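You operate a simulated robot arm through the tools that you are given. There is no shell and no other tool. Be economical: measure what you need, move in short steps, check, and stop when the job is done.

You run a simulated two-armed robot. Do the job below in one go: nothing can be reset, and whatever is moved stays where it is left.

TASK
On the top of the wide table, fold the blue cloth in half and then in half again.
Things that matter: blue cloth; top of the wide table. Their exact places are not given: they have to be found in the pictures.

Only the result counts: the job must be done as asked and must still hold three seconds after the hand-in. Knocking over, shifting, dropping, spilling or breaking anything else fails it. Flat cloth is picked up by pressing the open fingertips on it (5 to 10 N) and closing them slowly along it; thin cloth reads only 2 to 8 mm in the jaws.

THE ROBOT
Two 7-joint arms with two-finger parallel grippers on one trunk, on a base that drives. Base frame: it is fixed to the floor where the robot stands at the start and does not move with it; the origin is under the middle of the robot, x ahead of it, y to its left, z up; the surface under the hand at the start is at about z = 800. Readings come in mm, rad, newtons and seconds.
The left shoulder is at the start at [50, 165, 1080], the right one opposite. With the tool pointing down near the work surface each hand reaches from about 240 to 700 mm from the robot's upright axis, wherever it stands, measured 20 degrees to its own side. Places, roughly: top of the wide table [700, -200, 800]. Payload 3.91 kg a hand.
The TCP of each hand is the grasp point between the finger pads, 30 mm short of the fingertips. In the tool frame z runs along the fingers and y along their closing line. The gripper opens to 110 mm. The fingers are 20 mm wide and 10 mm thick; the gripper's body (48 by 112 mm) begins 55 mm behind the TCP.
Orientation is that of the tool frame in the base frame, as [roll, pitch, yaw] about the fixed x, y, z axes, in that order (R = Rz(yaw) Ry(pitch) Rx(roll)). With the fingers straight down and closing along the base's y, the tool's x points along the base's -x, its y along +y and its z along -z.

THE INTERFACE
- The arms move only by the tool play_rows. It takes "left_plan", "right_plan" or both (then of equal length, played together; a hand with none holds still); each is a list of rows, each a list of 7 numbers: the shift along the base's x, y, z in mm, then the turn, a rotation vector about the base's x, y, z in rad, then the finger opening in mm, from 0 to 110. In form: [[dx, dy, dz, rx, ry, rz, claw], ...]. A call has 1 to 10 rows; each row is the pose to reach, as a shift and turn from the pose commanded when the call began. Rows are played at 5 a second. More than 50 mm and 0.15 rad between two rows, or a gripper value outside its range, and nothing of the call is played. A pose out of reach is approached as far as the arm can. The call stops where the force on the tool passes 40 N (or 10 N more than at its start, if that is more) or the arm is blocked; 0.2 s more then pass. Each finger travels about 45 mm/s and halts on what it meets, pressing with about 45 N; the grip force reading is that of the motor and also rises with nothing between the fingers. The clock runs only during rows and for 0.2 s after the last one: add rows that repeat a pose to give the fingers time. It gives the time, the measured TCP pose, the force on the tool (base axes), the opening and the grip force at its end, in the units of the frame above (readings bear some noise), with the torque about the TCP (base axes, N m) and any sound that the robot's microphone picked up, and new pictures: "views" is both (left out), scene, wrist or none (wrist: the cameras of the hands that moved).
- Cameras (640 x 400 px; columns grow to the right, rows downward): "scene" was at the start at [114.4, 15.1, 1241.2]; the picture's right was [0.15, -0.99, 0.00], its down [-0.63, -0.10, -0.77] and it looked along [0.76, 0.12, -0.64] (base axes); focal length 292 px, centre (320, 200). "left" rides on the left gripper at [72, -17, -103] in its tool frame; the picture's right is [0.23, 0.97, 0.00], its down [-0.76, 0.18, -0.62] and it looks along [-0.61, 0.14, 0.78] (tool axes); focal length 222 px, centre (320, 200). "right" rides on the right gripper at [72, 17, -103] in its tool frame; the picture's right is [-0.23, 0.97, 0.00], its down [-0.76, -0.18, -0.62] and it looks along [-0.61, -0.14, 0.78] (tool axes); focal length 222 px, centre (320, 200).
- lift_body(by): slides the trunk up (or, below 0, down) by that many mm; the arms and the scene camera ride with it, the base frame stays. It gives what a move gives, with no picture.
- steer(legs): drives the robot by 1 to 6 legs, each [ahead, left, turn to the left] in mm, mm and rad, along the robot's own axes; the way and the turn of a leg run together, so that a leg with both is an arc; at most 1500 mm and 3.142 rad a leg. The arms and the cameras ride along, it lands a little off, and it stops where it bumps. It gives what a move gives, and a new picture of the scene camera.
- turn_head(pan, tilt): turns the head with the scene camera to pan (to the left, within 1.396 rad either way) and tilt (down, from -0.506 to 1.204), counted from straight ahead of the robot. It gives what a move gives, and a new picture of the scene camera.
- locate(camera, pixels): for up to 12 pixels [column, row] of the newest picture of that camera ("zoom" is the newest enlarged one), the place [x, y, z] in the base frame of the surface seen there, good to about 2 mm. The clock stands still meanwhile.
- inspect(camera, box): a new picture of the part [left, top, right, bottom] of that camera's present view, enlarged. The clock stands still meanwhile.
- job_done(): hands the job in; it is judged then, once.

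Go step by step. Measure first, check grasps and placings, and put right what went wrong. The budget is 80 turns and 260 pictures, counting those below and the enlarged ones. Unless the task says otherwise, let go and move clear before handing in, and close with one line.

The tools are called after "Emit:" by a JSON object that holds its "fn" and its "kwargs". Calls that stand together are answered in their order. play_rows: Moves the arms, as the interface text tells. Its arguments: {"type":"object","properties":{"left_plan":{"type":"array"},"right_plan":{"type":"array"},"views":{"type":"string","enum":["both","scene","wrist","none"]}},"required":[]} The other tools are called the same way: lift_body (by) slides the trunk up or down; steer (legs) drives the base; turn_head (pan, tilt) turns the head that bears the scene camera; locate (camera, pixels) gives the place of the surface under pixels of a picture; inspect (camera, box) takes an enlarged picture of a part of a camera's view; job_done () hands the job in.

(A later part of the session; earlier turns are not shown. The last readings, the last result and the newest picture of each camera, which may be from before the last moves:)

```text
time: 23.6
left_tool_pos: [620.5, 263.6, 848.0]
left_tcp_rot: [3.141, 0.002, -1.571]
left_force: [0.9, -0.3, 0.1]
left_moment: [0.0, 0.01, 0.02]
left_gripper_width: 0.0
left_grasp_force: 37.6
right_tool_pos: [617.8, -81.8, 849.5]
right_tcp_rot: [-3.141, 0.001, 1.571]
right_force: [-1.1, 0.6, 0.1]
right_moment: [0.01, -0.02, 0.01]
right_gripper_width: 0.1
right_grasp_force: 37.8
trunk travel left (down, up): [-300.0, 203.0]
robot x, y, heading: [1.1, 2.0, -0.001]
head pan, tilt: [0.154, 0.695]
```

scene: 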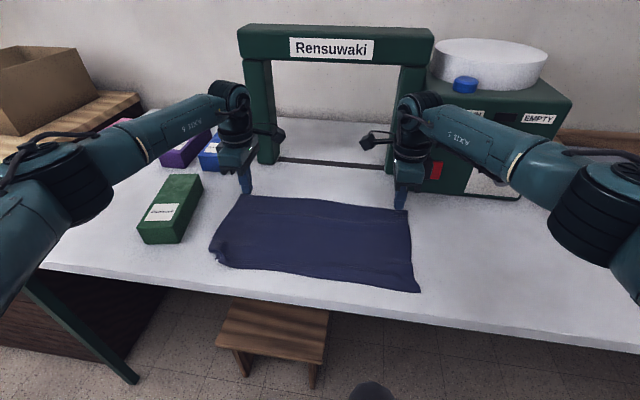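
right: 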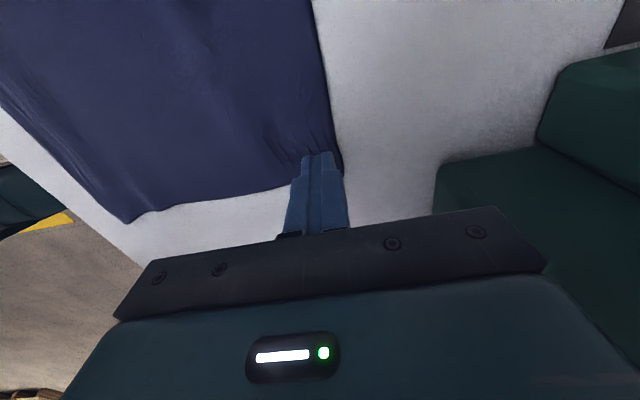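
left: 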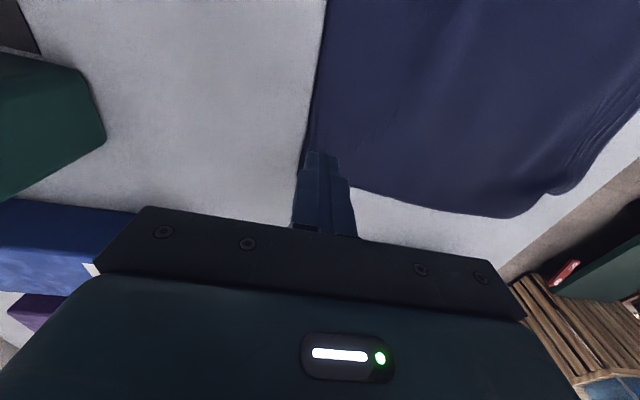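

The jaws read 0.0 mm: the cloth just slid and nothing was caught. I will instead pinch the corners with the fingers closing along y, which keeps the edge taut between the hands and avoids a folded-back strip. I rise and turn the hands back.

Emit:
{"fn": "play_rows", "kwargs": {"left_plan": [[0, 0, 30, 0, 0, 0, 0], [0, 0, 60, 0, 0, -0.15, 10], [0, 0, 70, 0, 0, -0.3, 20], [0, 0, 70, 0, 0, -0.45, 20], [0, 0, 70, 0, 0, -0.6, 20], [0, 0, 70, 0, 0, -0.75, 20], [0, 0, 70, 0, 0, -0.9, 20], [0, 0, 70, 0, 0, -1.05, 20], [0, 0, 70, 0, 0, -1.2, 20], [0, 0, 70, 0, 0, -1.35, 20]], "right_plan": [[0, 0, 30, 0, 0, 0, 0], [0, 0, 60, 0, 0, 0.15, 10], [0, 0, 70, 0, 0, 0.3, 20], [0, 0, 70, 0, 0, 0.45, 20], [0, 0, 70, 0, 0, 0.6, 20], [0, 0, 70, 0, 0, 0.75, 20], [0, 0, 70, 0, 0, 0.9, 20], [0, 0, 70, 0, 0, 1.05, 20], [0, 0, 70, 0, 0, 1.2, 20], [0, 0, 70, 0, 0, 1.35, 20]], "views": "scene"}}

Emit:
{"fn": "inspect", "kwargs": {"camera": "scene", "box": [180, 160, 450, 320]}}

```text
time: 25.8
left_tool_pos: [619.7, 262.4, 918.2]
left_tcp_rot: [3.141, 0.0, -2.926]
left_force: [-0.9, 0.5, 0.5]
left_moment: [0.02, 0.0, -0.04]
left_gripper_width: 19.8
left_grasp_force: 0.0
right_tool_pos: [618.3, -81.8, 920.1]
right_tcp_rot: [3.14, 0.0, 2.924]
right_force: [0.7, 1.0, 0.0]
right_moment: [-0.06, -0.04, 0.05]
right_gripper_width: 20.0
right_grasp_force: 0.1
trunk travel left (down, up): [-300.0, 203.0]
robot x, y, heading: [2.2, 0.6, 0.0]
head pan, tilt: [0.154, 0.695]
```

scene: 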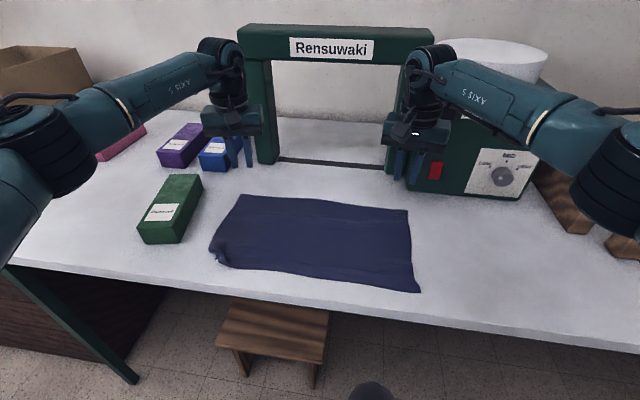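

```text
2.37 times, centred on (315, 240) of scene
```

zoom: 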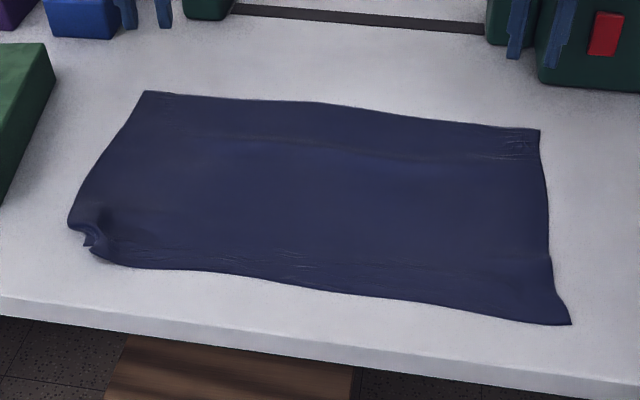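

The cloth lies flat apart from the near-left corner pucker. I measure its outline again.

Emit:
{"fn": "locate", "kwargs": {"camera": "zoom", "pixels": [[144, 92], [320, 103], [539, 130], [548, 240], [571, 324], [430, 304], [300, 287], [120, 264], [92, 252], [84, 243], [70, 224], [98, 215]]}}

Emit:
{"fn": "inspect", "kwargs": {"camera": "scene", "box": [195, 220, 275, 290]}}

```text
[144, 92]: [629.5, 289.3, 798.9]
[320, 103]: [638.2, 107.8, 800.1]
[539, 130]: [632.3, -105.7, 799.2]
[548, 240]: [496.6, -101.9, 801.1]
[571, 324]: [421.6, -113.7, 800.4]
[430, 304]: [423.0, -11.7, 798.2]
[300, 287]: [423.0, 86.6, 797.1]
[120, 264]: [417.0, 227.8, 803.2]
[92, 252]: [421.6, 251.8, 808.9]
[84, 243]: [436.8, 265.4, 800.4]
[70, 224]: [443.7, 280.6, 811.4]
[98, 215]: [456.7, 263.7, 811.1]
```

```text
5.71 times, centred on (235, 255) of scene
```

zoom: 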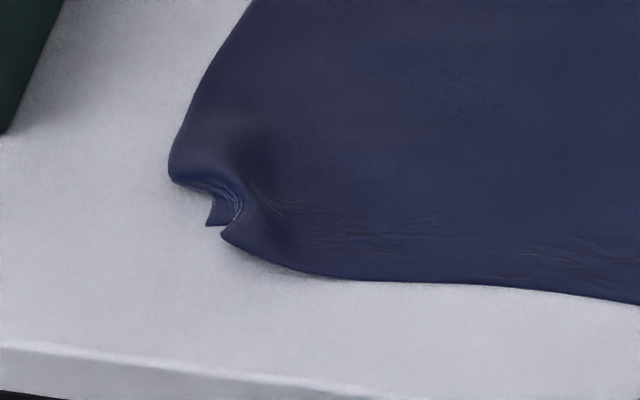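

The near-left corner tip is tucked under at about (437,262). I'll lift that corner with the left hand and lay it out again; first I finish the turn and move there.

Emit:
{"fn": "play_rows", "kwargs": {"left_plan": [[-45, 0, 0, 0, 0, -0.15, 24], [-90, -5, 0, 0, 0, -0.22, 24], [-135, -10, 0, 0, 0, -0.22, 24], [-165, -13, -30, 0, 0, -0.22, 24], [-165, -13, -60, 0, 0, -0.22, 24], [-165, -13, -73, 0, 0, -0.22, 24]], "right_plan": [[0, 0, 0, 0, 0, 0.15, 20], [0, 0, 0, 0, 0, 0.22, 20], [0, 0, 0, 0, 0, 0.22, 20], [0, 0, 0, 0, 0, 0.22, 20], [0, 0, 0, 0, 0, 0.22, 20], [0, 0, 0, 0, 0, 0.22, 20]]}}

```text
time: 27.2
left_tool_pos: [456.5, 250.2, 846.1]
left_tcp_rot: [-3.141, 0.0, -3.141]
left_force: [-0.2, 0.6, 0.2]
left_moment: [0.02, 0.0, 0.01]
left_gripper_width: 24.2
left_grasp_force: 0.1
right_tool_pos: [618.2, -83.1, 919.2]
right_tcp_rot: [3.14, 0.001, 3.141]
right_force: [0.3, 0.0, 0.2]
right_moment: [0.01, -0.04, -0.02]
right_gripper_width: 20.2
right_grasp_force: 0.0
trunk travel left (down, up): [-300.0, 203.0]
robot x, y, heading: [-1.8, 2.8, -0.001]
head pan, tilt: [0.154, 0.695]
```

scene: 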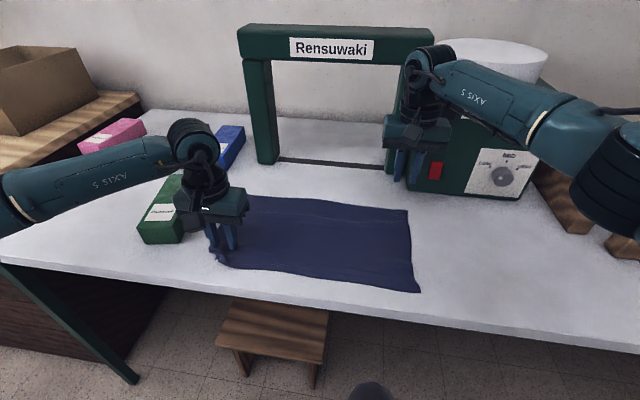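
right: 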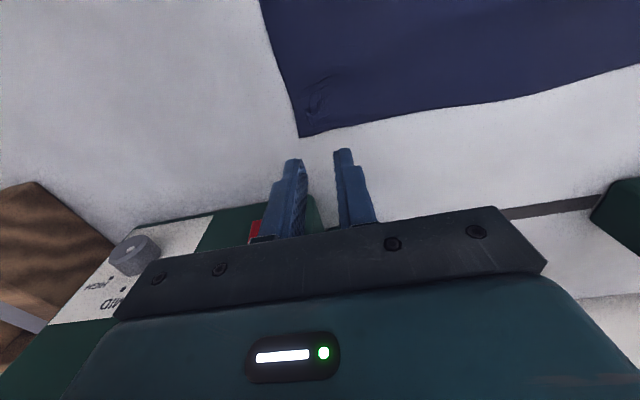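
left: 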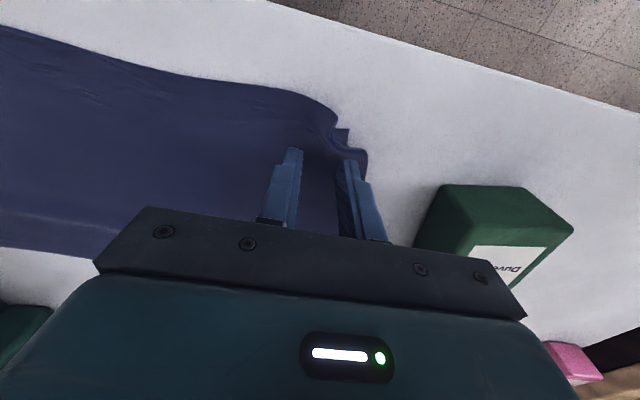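

The left fingers straddle the puckered corner. I press, pinch and lift it.

Emit:
{"fn": "play_rows", "kwargs": {"left_plan": [[-3, 2, -8, 0, 0, 0, 24], [-3, 2, -14, 0, 0, 0, 24], [-3, 2, -16, 0, 0, 0, 20], [-3, 2, -16, 0, 0, 0, 14], [-3, 2, -16, 0, 0, 0, 8], [-3, 2, -16, 0, 0, 0, 2], [-3, 2, -16, 0, 0, 0, 0], [-3, 2, -16, 0, 0, 0, 0], [-3, 2, 5, 0, 0, 0, 0], [-3, 2, 40, 0, 0, 0, 0]]}}

Emit:
{"fn": "inspect", "kwargs": {"camera": "scene", "box": [180, 170, 300, 290]}}

```text
time: 29.4
left_tool_pos: [451.0, 251.7, 886.3]
left_tcp_rot: [-3.139, -0.003, 3.141]
left_force: [0.5, -0.6, 0.9]
left_moment: [0.01, 0.03, 0.02]
left_gripper_width: 1.2
left_grasp_force: 40.9
right_tool_pos: [618.4, -83.1, 918.8]
right_tcp_rot: [3.139, 0.0, -3.14]
right_force: [-0.1, 0.4, 0.4]
right_moment: [0.0, 0.01, 0.01]
right_gripper_width: 20.0
right_grasp_force: 0.0
trunk travel left (down, up): [-300.0, 203.0]
robot x, y, heading: [1.2, -0.6, 0.001]
head pan, tilt: [0.154, 0.695]
```

scene: 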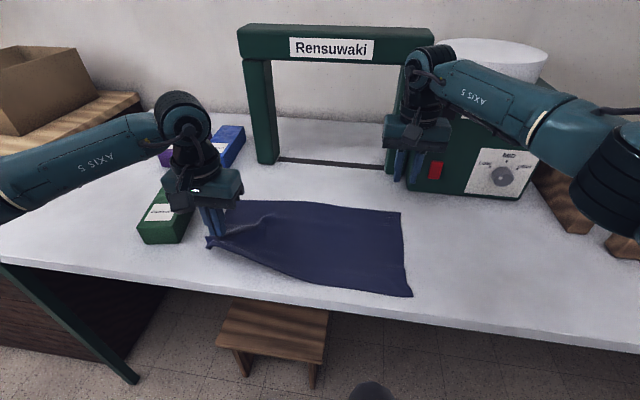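
left: 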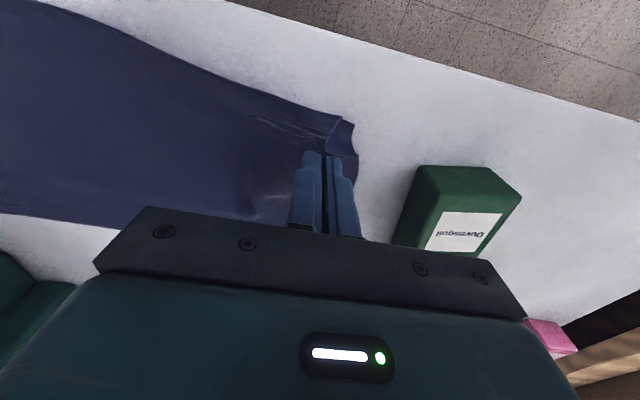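

```text
3.33 times, centred on (240, 230) of scene
```

zoom: 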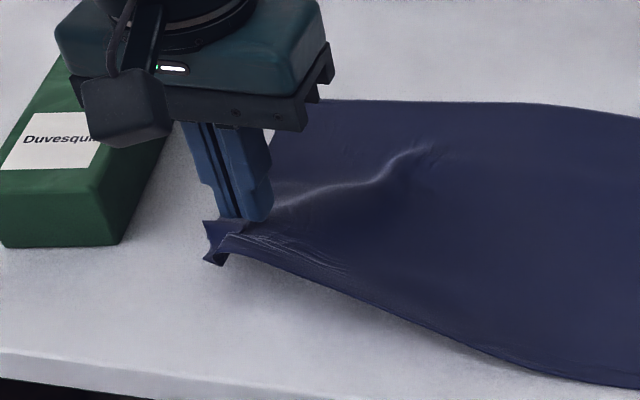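

The corner is free of the tuck now and hangs outside the fingers. I lower it outward, trail slightly inward so the tip lays out, and release.

Emit:
{"fn": "play_rows", "kwargs": {"left_plan": [[-10, 10, 0, 0, 0, 0, 0], [-16, 18, -20, 0, 0, 0, 0], [-16, 18, -38, 0, 0, 0, 0], [-11, 12, -48, 0, 0, 0, 0], [-9, 9, -52, 0, 0, 0, 0], [-9, 9, -52, 0, 0, 0, 8], [-9, 9, -52, 0, 0, 0, 18], [-9, 9, -30, 0, 0, 0, 18], [0, 9, 10, 0, 0, 0, 18], [40, 9, 50, 0, 0, 0, 18]]}}

Emit:
{"fn": "inspect", "kwargs": {"camera": "scene", "box": [180, 160, 450, 320]}}

```text
refused: row 10 steps farther than a row can; nothing moved
```

```text
2.37 times, centred on (315, 240) of scene
```

zoom: 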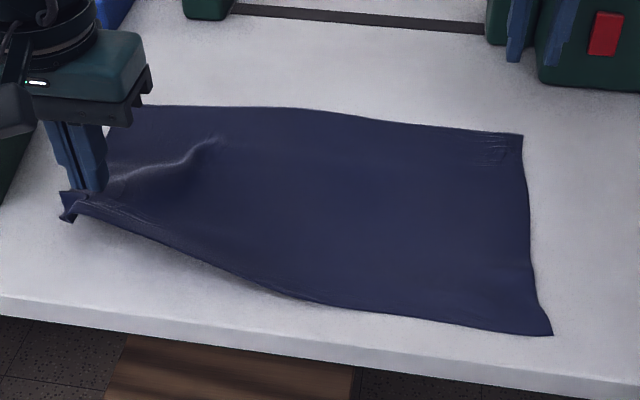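

The last row stepped too far and was refused, so I repeat with smaller steps.

Emit:
{"fn": "play_rows", "kwargs": {"left_plan": [[-10, 10, 0, 0, 0, 0, 0], [-16, 18, -20, 0, 0, 0, 0], [-16, 18, -38, 0, 0, 0, 0], [-11, 12, -48, 0, 0, 0, 0], [-9, 9, -52, 0, 0, 0, 0], [-9, 9, -52, 0, 0, 0, 8], [-9, 9, -52, 0, 0, 0, 18], [-9, 9, -30, 0, 0, 0, 18], [0, 9, 10, 0, 0, 0, 18], [25, 9, 40, 0, 0, 0, 18]]}}

Emit:
{"fn": "inspect", "kwargs": {"camera": "scene", "box": [180, 160, 450, 320]}}

```text
time: 31.6
left_tool_pos: [476.9, 261.8, 928.2]
left_tcp_rot: [3.141, -0.002, -3.141]
left_force: [0.0, -0.2, -0.6]
left_moment: [0.02, 0.02, 0.01]
left_gripper_width: 17.8
left_grasp_force: 0.1
right_tool_pos: [617.6, -82.2, 919.6]
right_tcp_rot: [-3.141, 0.0, 3.14]
right_force: [0.1, -0.5, -0.7]
right_moment: [0.0, -0.02, 0.05]
right_gripper_width: 19.9
right_grasp_force: 0.0
trunk travel left (down, up): [-300.0, 203.0]
robot x, y, heading: [0.7, -0.8, 0.006]
head pan, tilt: [0.154, 0.695]
```

scene: 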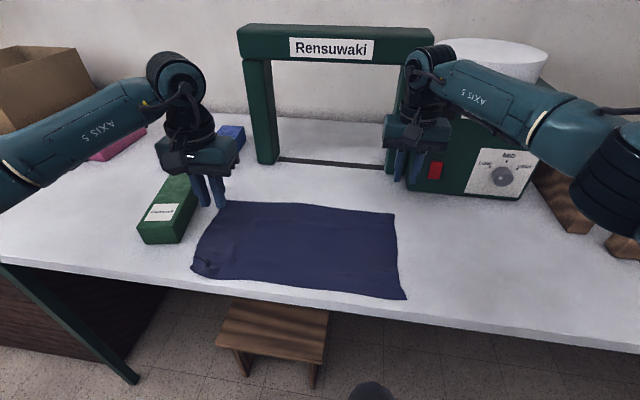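
left: 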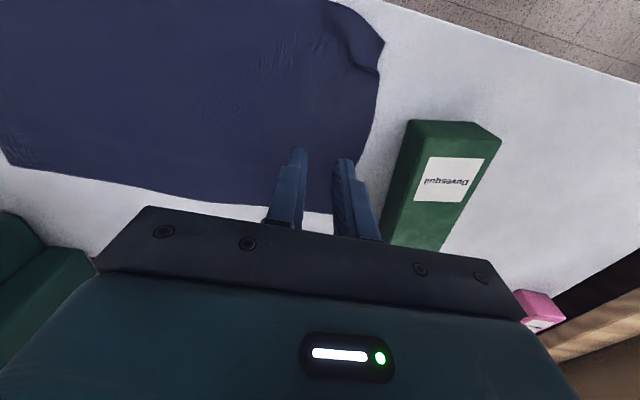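

```text
2.37 times, centred on (315, 240) of scene
```

zoom: 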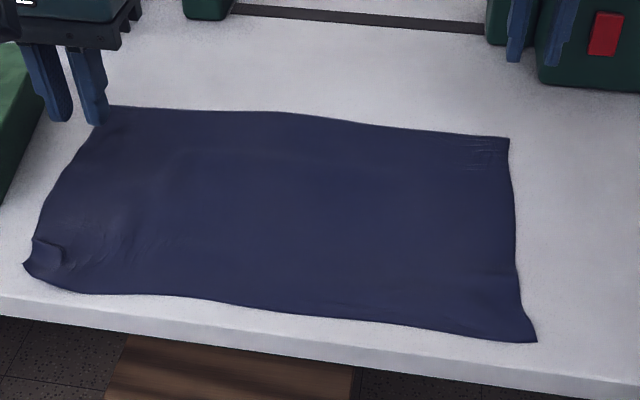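

The corner is out again with just a small ripple. I measure the corners for the far-edge pinch.

Emit:
{"fn": "locate", "kwargs": {"camera": "zoom", "pixels": [[104, 107], [280, 113], [508, 139], [513, 200], [536, 341], [400, 324], [300, 310], [90, 293], [26, 265], [45, 205], [120, 107], [400, 128]]}}

Emit:
{"fn": "inspect", "kwargs": {"camera": "left", "box": [240, 0, 420, 220]}}

```text
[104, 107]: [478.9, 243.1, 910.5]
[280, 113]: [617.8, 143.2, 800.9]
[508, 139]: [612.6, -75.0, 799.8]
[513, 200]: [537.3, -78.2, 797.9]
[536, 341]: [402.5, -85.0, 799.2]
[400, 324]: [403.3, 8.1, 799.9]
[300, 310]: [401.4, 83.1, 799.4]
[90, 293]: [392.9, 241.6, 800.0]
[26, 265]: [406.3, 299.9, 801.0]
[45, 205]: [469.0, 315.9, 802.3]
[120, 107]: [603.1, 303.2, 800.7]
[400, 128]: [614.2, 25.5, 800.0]
```

```text
1.82 times, centred on (330, 110) of left
```

zoom: 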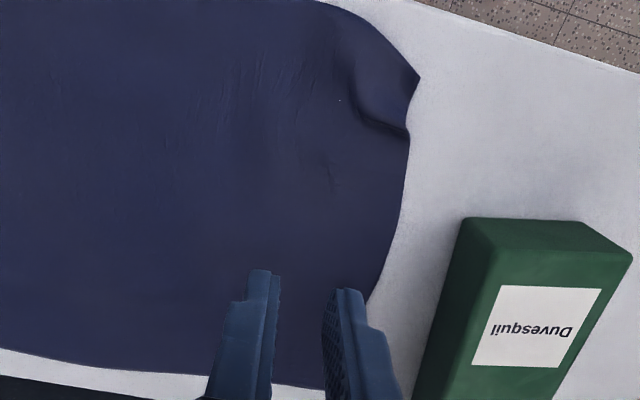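

The far edge runs at x≈603–615, with corners near (603,308) and (612,−75). I bring both hands over these corners.

Emit:
{"fn": "play_rows", "kwargs": {"left_plan": [[45, 8, 0, 0, 0, 0, 22], [90, 16, 0, 0, 0, 0, 22], [121, 23, -20, 0, 0, 0, 22], [121, 23, -55, 0, 0, 0, 22], [121, 23, -82, 0, 0, 0, 22]], "right_plan": [[-5, 15, 0, 0, 0, 0, 22], [-10, 28, 0, 0, 0, 0, 22], [-11, 29, -20, 0, 0, 0, 22], [-11, 29, -50, 0, 0, 0, 22], [-11, 29, -74, 0, 0, 0, 22]]}}

Emit:
{"fn": "inspect", "kwargs": {"camera": "left", "box": [230, 60, 430, 240]}}

Emit:
{"fn": "inspect", "kwargs": {"camera": "right", "box": [220, 60, 420, 240]}}

```text
time: 32.8
left_tool_pos: [600.5, 285.8, 844.1]
left_tcp_rot: [-3.142, 0.0, -3.141]
left_force: [0.1, 0.3, 0.5]
left_moment: [0.01, -0.01, 0.0]
left_gripper_width: 22.2
left_grasp_force: 0.1
right_tool_pos: [608.1, -53.6, 843.4]
right_tcp_rot: [-3.141, -0.001, -3.14]
right_force: [-0.6, 0.4, 0.0]
right_moment: [0.01, 0.01, -0.02]
right_gripper_width: 21.7
right_grasp_force: 0.1
trunk travel left (down, up): [-300.0, 203.0]
robot x, y, heading: [0.0, -2.1, -0.003]
head pan, tilt: [0.154, 0.695]
```

scene: 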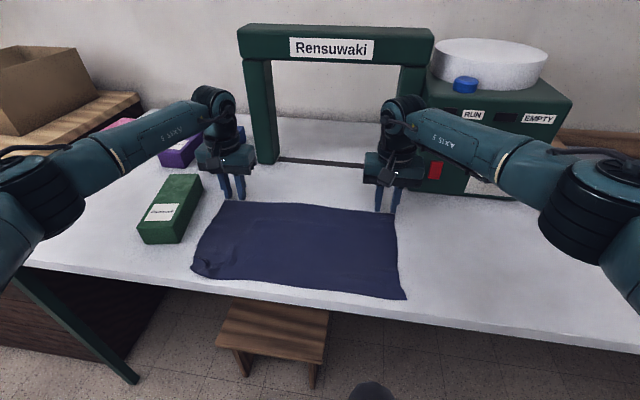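
right: 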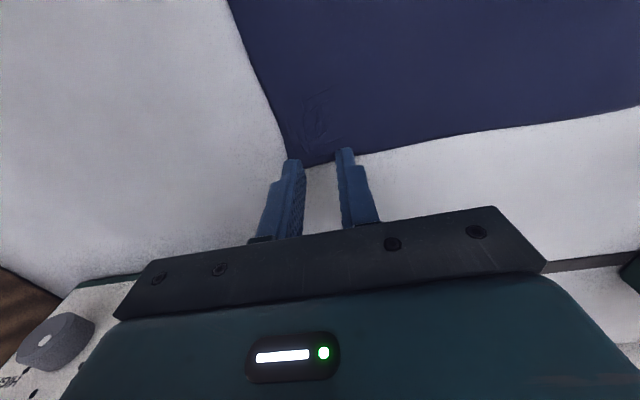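
left: 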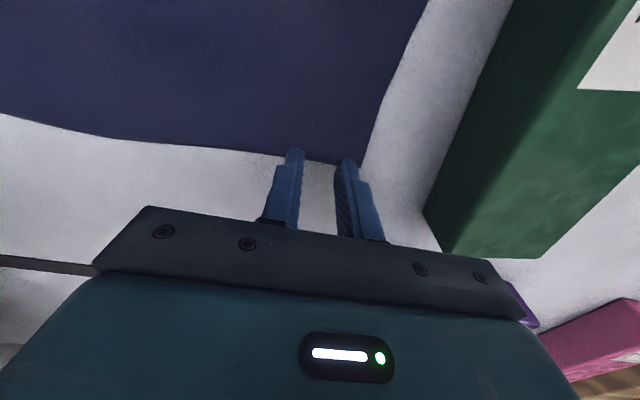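

```text
2.22 times, centred on (330, 150) of left
```

zoom: 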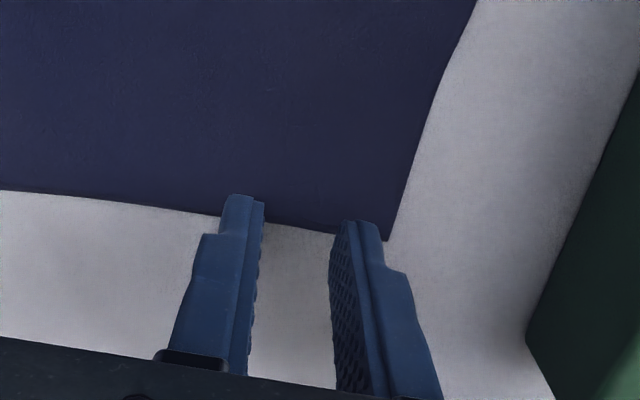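

```text
2.22 times, centred on (320, 150) of right
```

zoom: 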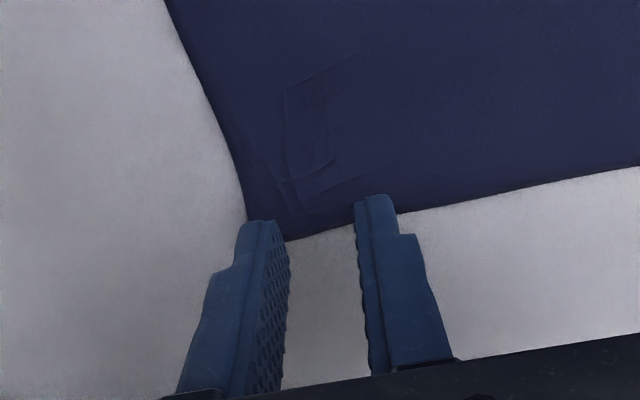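

The corner tips lie just under the outer fingers. I press down gently on both corners.

Emit:
{"fn": "play_rows", "kwargs": {"left_plan": [[2, -2, -7, 0, 0, 0, 22], [2, -2, -11, 0, 0, 0, 22], [2, -2, -14, 0, 0, 0, 22]], "right_plan": [[2, 4, -7, 0, 0, 0, 22], [2, 4, -11, 0, 0, 0, 22], [2, 4, -14, 0, 0, 0, 22]], "views": "wrist"}}

```text
time: 33.6
left_tool_pos: [600.8, 281.4, 830.9]
left_tcp_rot: [-3.141, 0.002, -3.141]
left_force: [1.2, 1.4, 6.2]
left_moment: [0.04, 0.02, -0.01]
left_gripper_width: 22.2
left_grasp_force: 0.2
right_tool_pos: [609.6, -48.9, 831.7]
right_tcp_rot: [3.141, 0.002, -3.141]
right_force: [0.6, -0.1, 0.0]
right_moment: [0.0, -0.01, -0.02]
right_gripper_width: 21.9
right_grasp_force: 0.0
trunk travel left (down, up): [-300.0, 203.0]
robot x, y, heading: [-0.6, 2.8, -0.002]
head pan, tilt: [0.154, 0.695]
```

right: 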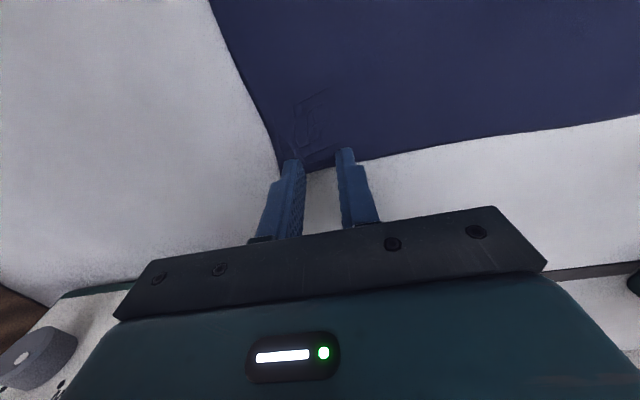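
left: 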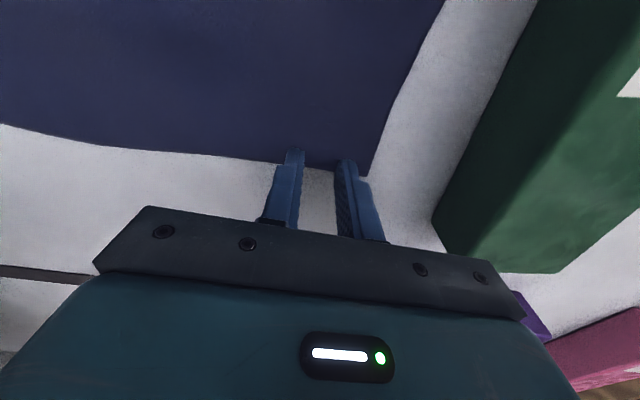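

The cloth edge (row ≈165) shows only a few mm past the fingertip faces, so the overlap is too small. I shift both hands 8 mm toward the robot and press again, the right a little deeper.

Emit:
{"fn": "play_rows", "kwargs": {"left_plan": [[0, 0, 4, 0, 0, 0, 22], [-8, 0, 4, 0, 0, 0, 22], [-8, 0, 0, 0, 0, 0, 22], [-8, 0, -1, 0, 0, 0, 22]], "right_plan": [[0, 0, 2, 0, 0, 0, 22], [-8, 0, 2, 0, 0, 0, 22], [-8, 0, -1, 0, 0, 0, 22], [-8, 0, -3, 0, 0, 0, 22]], "views": "wrist"}}

```text
time: 34.6
left_tool_pos: [592.1, 280.8, 831.5]
left_tcp_rot: [3.14, 0.003, -3.141]
left_force: [1.9, 1.7, 7.4]
left_moment: [0.05, -0.06, -0.01]
left_gripper_width: 22.0
left_grasp_force: 0.1
right_tool_pos: [601.2, -49.4, 830.6]
right_tcp_rot: [3.139, 0.004, -3.141]
right_force: [1.9, -0.9, 10.7]
right_moment: [-0.06, -0.04, -0.02]
right_gripper_width: 22.0
right_grasp_force: 0.1
trunk travel left (down, up): [-300.0, 203.0]
robot x, y, heading: [-2.7, 3.7, -0.004]
head pan, tilt: [0.154, 0.695]
```

right: 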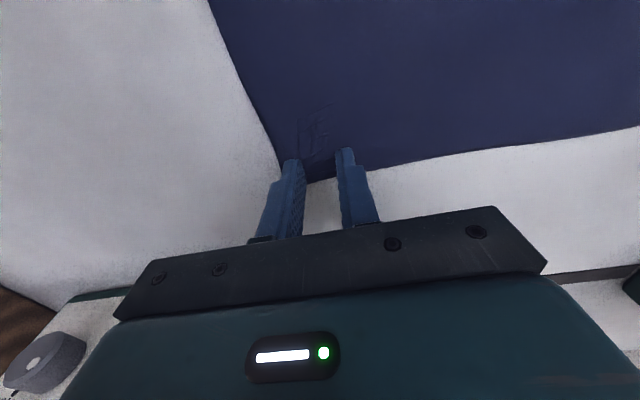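
left: 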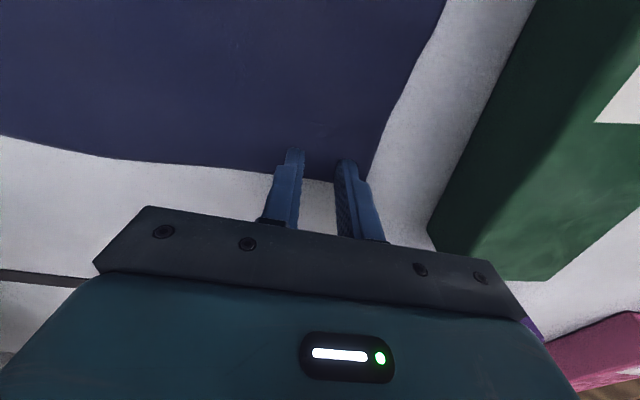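

Now about 12 mm of cloth is under the tips at 7–10 N. I close slowly and lift a little to test.

Emit:
{"fn": "play_rows", "kwargs": {"left_plan": [[0, 0, -1, 0, 0, 0, 18], [0, 0, -1, 0, 0, 0, 14], [0, 0, -1, 0, 0, 0, 10], [0, 0, -1, 0, 0, 0, 6], [0, 0, -1, 0, 0, 0, 2], [0, 0, -1, 0, 0, 0, 0], [0, 0, -1, 0, 0, 0, 0], [0, 0, 10, 0, 0, 0, 0], [0, 0, 30, 0, 0, 0, 0]], "right_plan": [[0, 0, 0, 0, 0, 0, 18], [0, 0, 0, 0, 0, 0, 14], [0, 0, 0, 0, 0, 0, 10], [0, 0, 0, 0, 0, 0, 6], [0, 0, 0, 0, 0, 0, 2], [0, 0, 0, 0, 0, 0, 0], [0, 0, 0, 0, 0, 0, 0], [0, 0, 10, 0, 0, 0, 0], [0, 0, 30, 0, 0, 0, 0]]}}

```text
time: 36.6
left_tool_pos: [591.0, 279.9, 858.3]
left_tcp_rot: [-3.141, -0.004, -3.141]
left_force: [0.6, 0.5, -0.4]
left_moment: [0.01, -0.01, 0.0]
left_gripper_width: 0.0
left_grasp_force: 37.8
right_tool_pos: [599.6, -48.6, 858.4]
right_tcp_rot: [-3.141, -0.002, 3.141]
right_force: [0.2, -0.7, 0.0]
right_moment: [-0.01, -0.01, 0.01]
right_gripper_width: 0.1
right_grasp_force: 37.9
trunk travel left (down, up): [-300.0, 203.0]
robot x, y, heading: [-0.1, 0.2, -0.001]
head pan, tilt: [0.154, 0.695]
```

scene: 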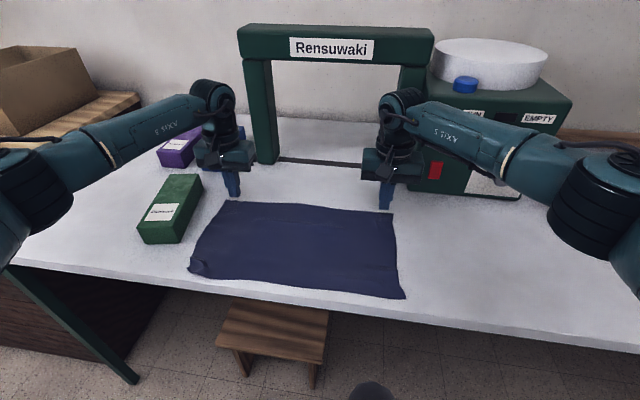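
right: 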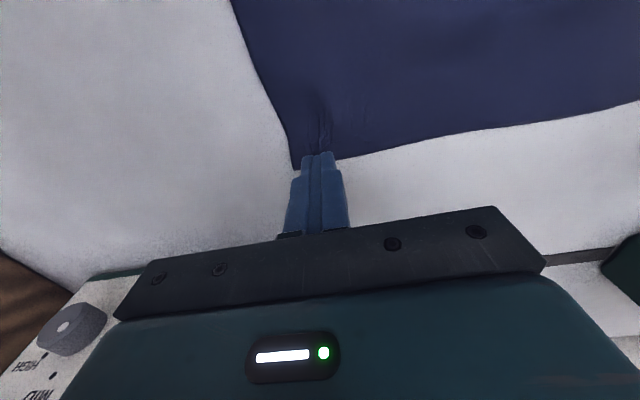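
left: 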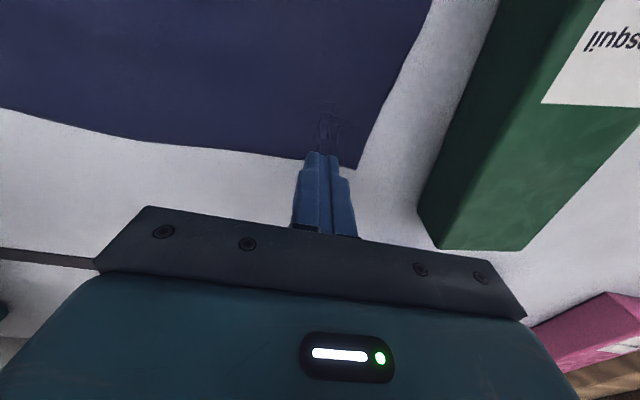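

Missed again (0.0 mm): the cloth bunch slipped out. I go 9 mm further in, so the whole finger width is on cloth, with a 28 mm opening like the grip that worked.

Emit:
{"fn": "play_rows", "kwargs": {"left_plan": [[-4, -2, 0, 0, 0, 0, 14], [-9, -4, 0, 0, 0, 0, 28], [-9, -4, -15, 0, 0, 0, 28], [-9, -4, -24, 0, 0, 0, 28], [-9, -4, -28, 0, 0, 0, 28], [-9, -4, -31, 0, 0, 0, 28], [-9, -4, -31.5, 0, 0, 0, 28]], "right_plan": [[-4, 2, 0, 0, 0, 0, 14], [-9, 4, 0, 0, 0, 0, 28], [-9, 4, -15, 0, 0, 0, 28], [-9, 4, -24, 0, 0, 0, 28], [-9, 4, -28, 0, 0, 0, 28], [-9, 4, -30, 0, 0, 0, 28], [-9, 4, -30.5, 0, 0, 0, 28]], "views": "wrist"}}

```text
time: 38.2
left_tool_pos: [583.9, 276.2, 830.5]
left_tcp_rot: [-3.14, 0.004, 3.141]
left_force: [1.7, 1.7, 11.5]
left_moment: [0.21, -0.07, -0.02]
left_gripper_width: 28.6
left_grasp_force: 0.1
right_tool_pos: [592.4, -45.4, 831.6]
right_tcp_rot: [3.14, 0.007, 3.141]
right_force: [2.4, 0.3, 16.0]
right_moment: [-0.12, -0.08, 0.02]
right_gripper_width: 28.0
right_grasp_force: 0.1
trunk travel left (down, up): [-300.0, 203.0]
robot x, y, heading: [-1.6, 3.7, -0.002]
head pan, tilt: [0.154, 0.695]
```

right: 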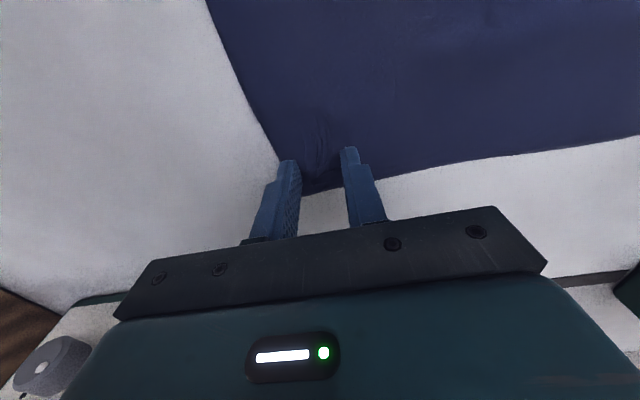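
left: 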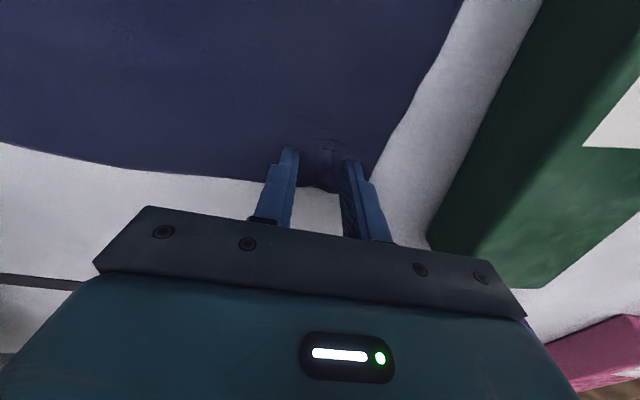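

Forces are 11 and 16 N, a bit high; I ease off 1–1.5 mm and close slowly, then lift slightly.

Emit:
{"fn": "play_rows", "kwargs": {"left_plan": [[0, 0, 1, 0, 0, 0, 24], [0, 0, 1, 0, 0, 0, 20], [0, 0, 1, 0, 0, 0, 16], [0, 0, 1, 0, 0, 0, 12], [0, 0, 1, 0, 0, 0, 8], [0, 0, 1, 0, 0, 0, 4], [0, 0, 1, 0, 0, 0, 0], [0, 0, 1, 0, 0, 0, 0], [0, 0, 11, 0, 0, 0, 0], [0, 0, 30, 0, 0, 0, 0]], "right_plan": [[0, 0, 1.5, 0, 0, 0, 24], [0, 0, 1.5, 0, 0, 0, 20], [0, 0, 1.5, 0, 0, 0, 16], [0, 0, 1.5, 0, 0, 0, 12], [0, 0, 1.5, 0, 0, 0, 8], [0, 0, 1.5, 0, 0, 0, 4], [0, 0, 1.5, 0, 0, 0, 0], [0, 0, 1.5, 0, 0, 0, 0], [0, 0, 11, 0, 0, 0, 0], [0, 0, 30, 0, 0, 0, 0]]}}

```text
time: 40.4
left_tool_pos: [580.7, 277.3, 856.2]
left_tcp_rot: [3.141, -0.001, 3.14]
left_force: [0.3, -0.7, -1.2]
left_moment: [0.01, -0.02, -0.01]
left_gripper_width: 2.1
left_grasp_force: 41.9
right_tool_pos: [591.7, -46.5, 857.8]
right_tcp_rot: [-3.141, -0.003, -3.14]
right_force: [0.3, 0.5, 0.1]
right_moment: [-0.01, -0.03, -0.02]
right_gripper_width: 1.3
right_grasp_force: 40.6
trunk travel left (down, up): [-300.0, 203.0]
robot x, y, heading: [0.9, 1.7, -0.001]
head pan, tilt: [0.154, 0.695]
```

scene: 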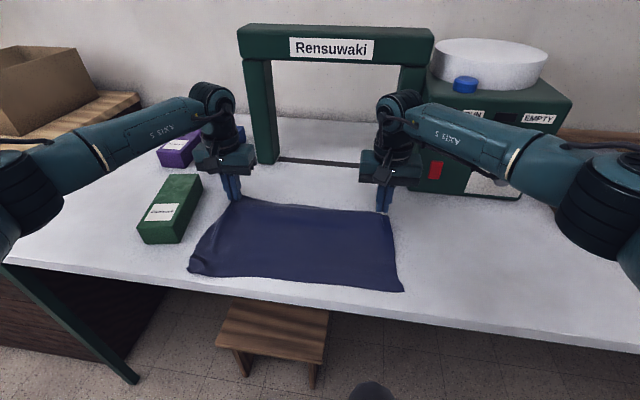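
right: 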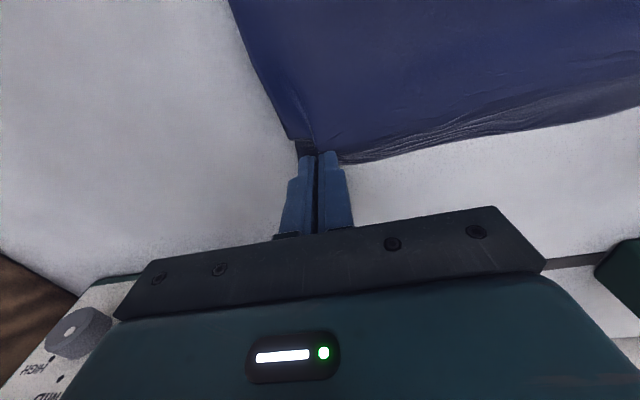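
left: 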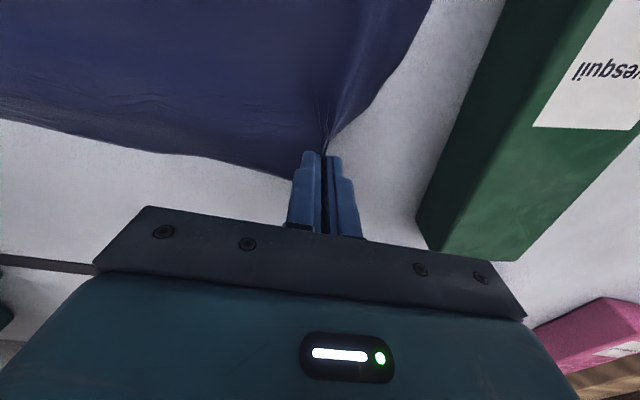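

Both corners are held (2.1 and 1.3 mm). I carry the far edge over toward the near edge, tilting the hands by 0.5 rad along with the fold.

Emit:
{"fn": "play_rows", "kwargs": {"left_plan": [[-10, 0, 28, 0, 0, 0, 0], [-28, 0, 46, 0, -0.05, 0, 0], [-53, 2, 58, 0, -0.1, 0, 0], [-78, 3, 60, 0, -0.18, 0, 0], [-105, 3, 55, 0, -0.26, 0, 0], [-132, 3, 43, 0, -0.34, 0, 0], [-152, 3, 24, 0, -0.42, 0, 0], [-167, 3, 4, 0, -0.5, 0, 0], [-176, 3, -12, 0, -0.5, 0, 0], [-180, 3, -18, 0, -0.5, 0, 0]], "right_plan": [[-10, 0, 28, 0, 0, 0, 0], [-28, 0, 46, 0, -0.05, 0, 0], [-53, -2, 58, 0, -0.1, 0, 0], [-78, -3, 60, 0, -0.18, 0, 0], [-105, -3, 55, 0, -0.26, 0, 0], [-132, -3, 43, 0, -0.34, 0, 0], [-155, -3, 24, 0, -0.42, 0, 0], [-171, -3, 4, 0, -0.5, 0, 0], [-180, -3, -12, 0, -0.5, 0, 0], [-184, -3, -18, 0, -0.5, 0, 0]]}}

Emit:
{"fn": "inspect", "kwargs": {"camera": "scene", "box": [170, 160, 440, 320]}}

```text
time: 42.6
left_tool_pos: [401.8, 280.9, 841.0]
left_tcp_rot: [-3.141, 0.501, 3.141]
left_force: [-0.3, -1.6, 0.9]
left_moment: [-0.06, 0.01, 0.02]
left_gripper_width: 2.0
left_grasp_force: 41.4
right_tool_pos: [408.0, -47.2, 839.6]
right_tcp_rot: [-3.141, 0.502, -3.141]
right_force: [0.7, 1.0, 0.4]
right_moment: [0.02, -0.02, -0.05]
right_gripper_width: 1.2
right_grasp_force: 40.9
trunk travel left (down, up): [-300.0, 203.0]
robot x, y, heading: [0.6, 0.9, -0.002]
head pan, tilt: [0.154, 0.695]
```

scene: 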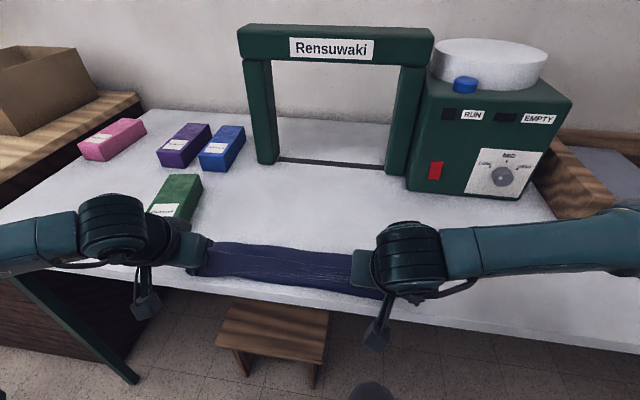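
right: 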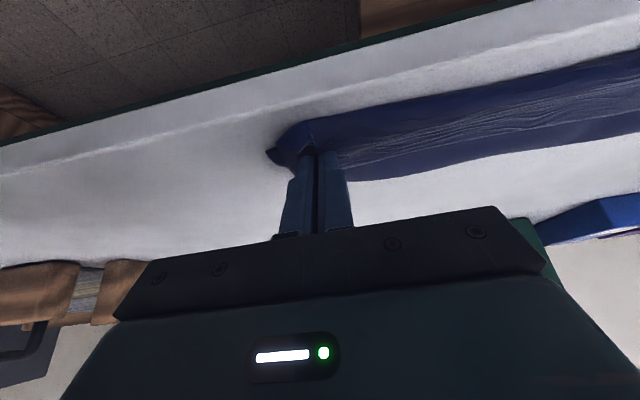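
left: 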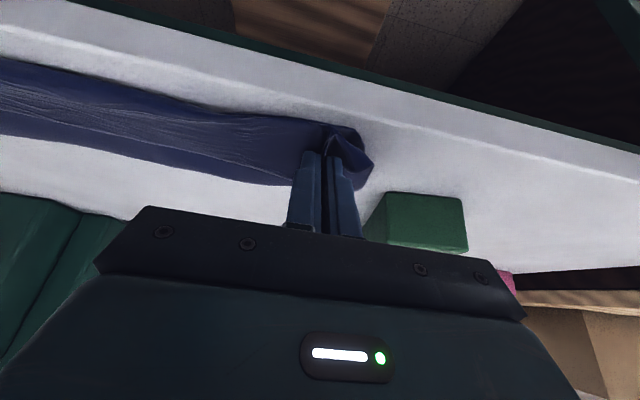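

```text
2.37 times, centred on (305, 240) of scene
```

zoom: 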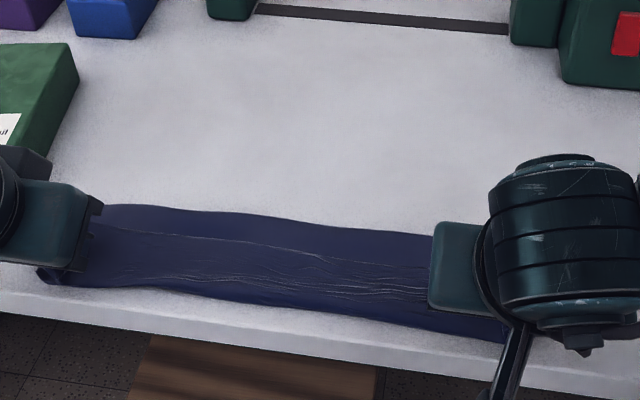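

The edge is laid over nicely. I lower a few mm, open the jaws and withdraw along the tilted fingers.

Emit:
{"fn": "play_rows", "kwargs": {"left_plan": [[0, 4, -5, 0, 0, 0, 0], [0, 4, -7, 0, 0, 0, 0], [0, 4, -7, 0, 0, 0, 8], [0, 4, -7, 0, 0, 0, 16], [0, 4, -7, 0, 0, 0, 22], [-5, 4, 3, 0, 0, 0, 22], [-14, 4, 20, 0, 0, 0, 22], [-30, 4, 50, 0, 0, 0, 22], [-40, 4, 90, 0, 0, 0, 22]], "right_plan": [[0, -4, -5, 0, 0, 0, 0], [0, -4, -6, 0, 0, 0, 0], [0, -4, -6, 0, 0, 0, 8], [0, -4, -6, 0, 0, 0, 16], [0, -4, -6, 0, 0, 0, 22], [-5, -4, 3, 0, 0, 0, 22], [-14, -4, 20, 0, 0, 0, 22], [-30, -4, 50, 0, 0, 0, 22], [-40, -4, 90, 0, 0, 0, 22]]}}

Emit:
{"fn": "inspect", "kwargs": {"camera": "scene", "box": [170, 160, 440, 320]}}

```text
time: 44.6
left_tool_pos: [362.0, 283.3, 930.5]
left_tcp_rot: [-3.141, 0.5, -3.141]
left_force: [-0.7, 0.3, -0.8]
left_moment: [0.03, 0.01, 0.02]
left_gripper_width: 22.1
left_grasp_force: 0.1
right_tool_pos: [367.7, -51.2, 931.5]
right_tcp_rot: [-3.141, 0.5, 3.141]
right_force: [0.6, 0.4, -0.2]
right_moment: [-0.02, 0.02, -0.05]
right_gripper_width: 21.8
right_grasp_force: 0.0
trunk travel left (down, up): [-300.0, 203.0]
robot x, y, heading: [-0.7, 4.8, -0.0]
head pan, tilt: [0.154, 0.695]
```

scene: 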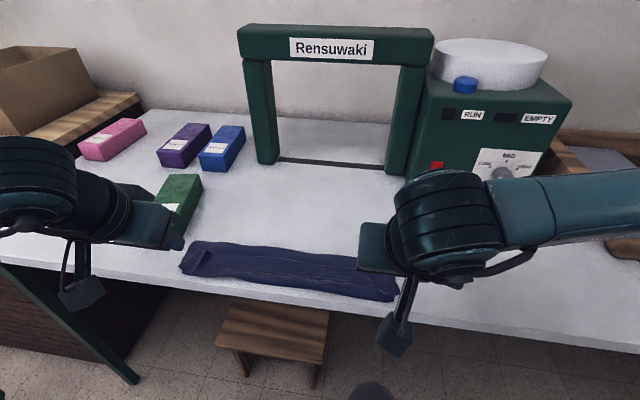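
right: 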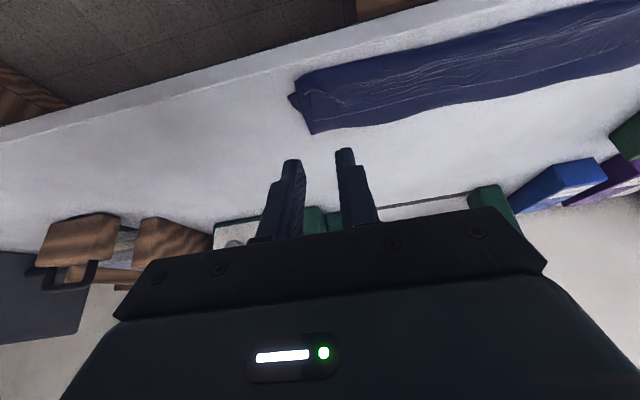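
left: 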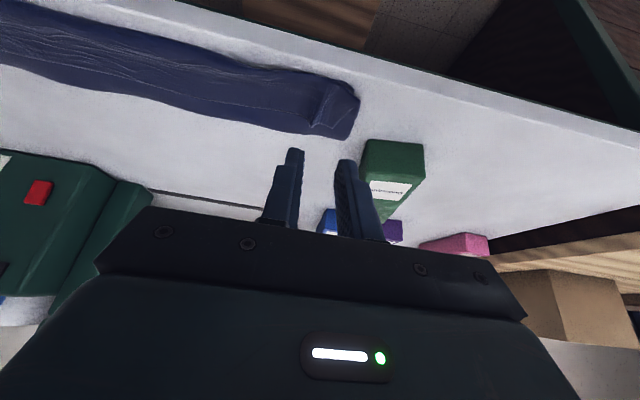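

```text
2.37 times, centred on (305, 240) of scene
```

zoom: 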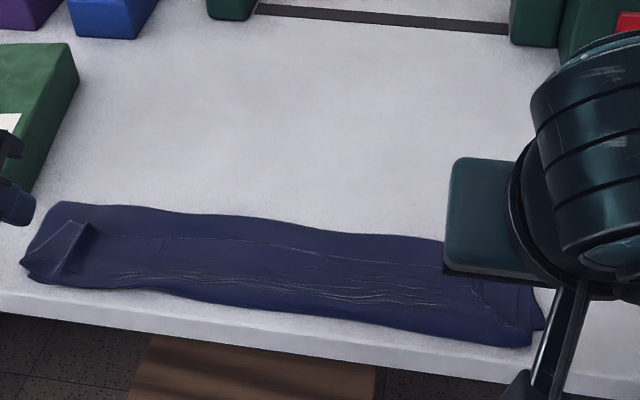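

The first fold looks good, a clean half-width strip, with a small standing pleat at the left end. I straighten the hands, move the right one aside and look closely.

Emit:
{"fn": "play_rows", "kwargs": {"left_plan": [[0, 0, 20, 0, 0.12, 0, 22], [10, 0, 30, 0, 0.25, 0, 22], [20, 0, 40, 0, 0.37, 0, 22], [30, 0, 50, 0, 0.5, 0, 22]], "right_plan": [[0, -40, 20, 0, 0.12, 0, 22], [0, -80, 30, 0, 0.25, 0, 22], [10, -120, 40, 0, 0.37, 0, 22], [20, -150, 50, 0, 0.5, 0, 22]]}}

Emit:
{"fn": "inspect", "kwargs": {"camera": "scene", "box": [170, 210, 410, 310]}}

```text
time: 45.6
left_tool_pos: [393.8, 283.6, 981.5]
left_tcp_rot: [3.141, -0.002, -3.141]
left_force: [-0.9, 0.6, -0.7]
left_moment: [0.01, 0.01, 0.05]
left_gripper_width: 22.3
left_grasp_force: 0.0
right_tool_pos: [387.6, -203.5, 978.3]
right_tcp_rot: [3.141, -0.001, -3.141]
right_force: [0.1, -0.4, 0.3]
right_moment: [-0.05, 0.03, -0.01]
right_gripper_width: 22.1
right_grasp_force: 0.2
trunk travel left (down, up): [-300.0, 203.0]
robot x, y, heading: [-2.0, 2.7, 0.0]
head pan, tilt: [0.154, 0.695]
```

scene: 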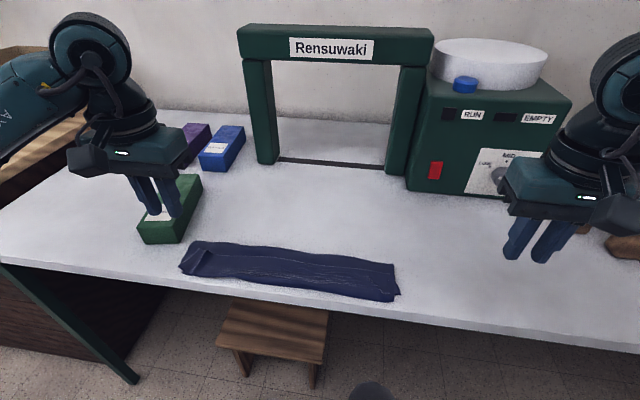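
right: 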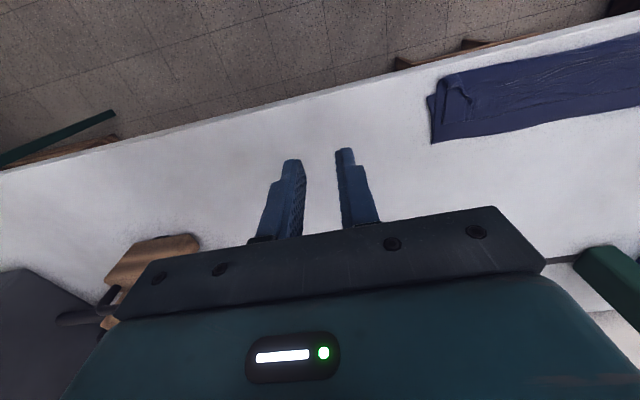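
left: 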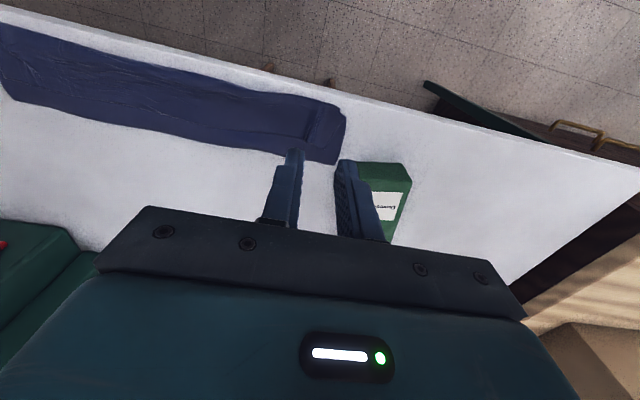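

```text
2.67 times, centred on (290, 260) of scene
```

zoom: 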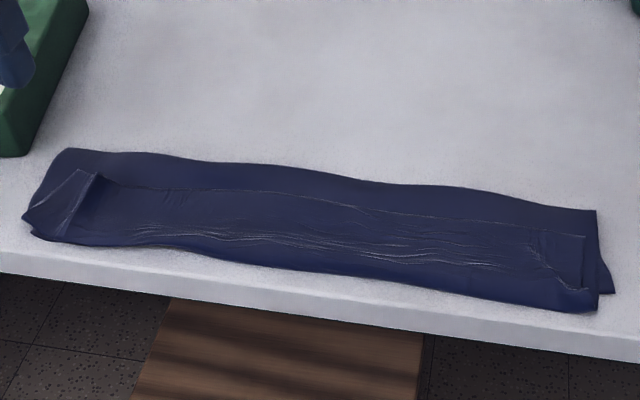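

There seems to be a folded-back strip again (line from (105,185) to (585,235) in the zoom). I measure that line and the outline.

Emit:
{"fn": "locate", "kwargs": {"camera": "zoom", "pixels": [[68, 150], [25, 215], [60, 240], [250, 158], [250, 188], [250, 256], [450, 190], [450, 218], [450, 292], [595, 212], [583, 237], [610, 292]]}}

Emit:
{"fn": "inspect", "kwargs": {"camera": "scene", "box": [320, 240, 410, 310]}}

Emit:
{"fn": "inspect", "kwargs": {"camera": "scene", "box": [170, 225, 260, 295]}}

```text
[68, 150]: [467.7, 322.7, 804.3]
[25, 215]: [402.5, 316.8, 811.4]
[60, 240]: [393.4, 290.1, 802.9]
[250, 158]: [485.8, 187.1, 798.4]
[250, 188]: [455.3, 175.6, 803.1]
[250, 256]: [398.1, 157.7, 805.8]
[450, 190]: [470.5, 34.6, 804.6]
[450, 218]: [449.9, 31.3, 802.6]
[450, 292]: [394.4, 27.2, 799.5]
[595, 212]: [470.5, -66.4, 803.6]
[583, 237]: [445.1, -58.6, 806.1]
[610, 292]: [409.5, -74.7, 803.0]
```

```text
5.71 times, centred on (365, 275) of scene
```

zoom: 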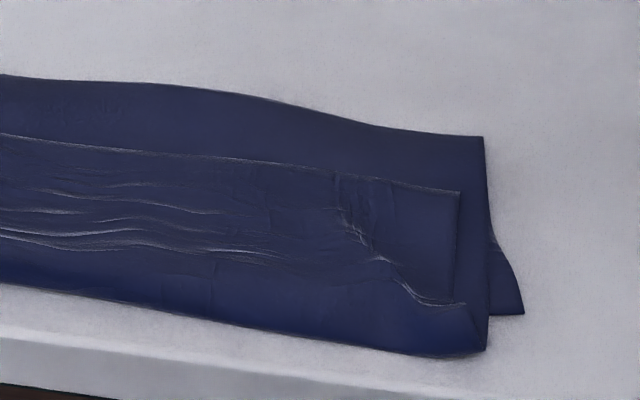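

```text
5.71 times, centred on (215, 260) of scene
```

zoom: 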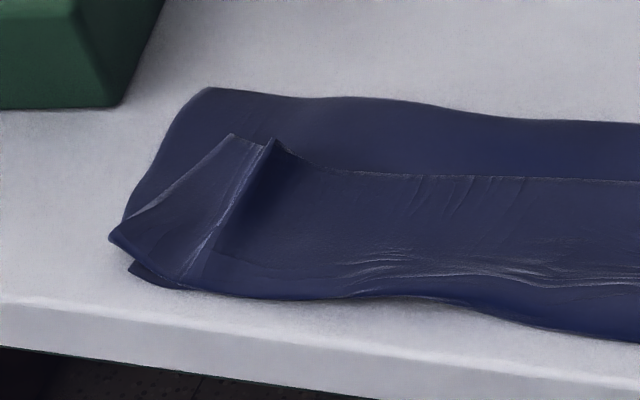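

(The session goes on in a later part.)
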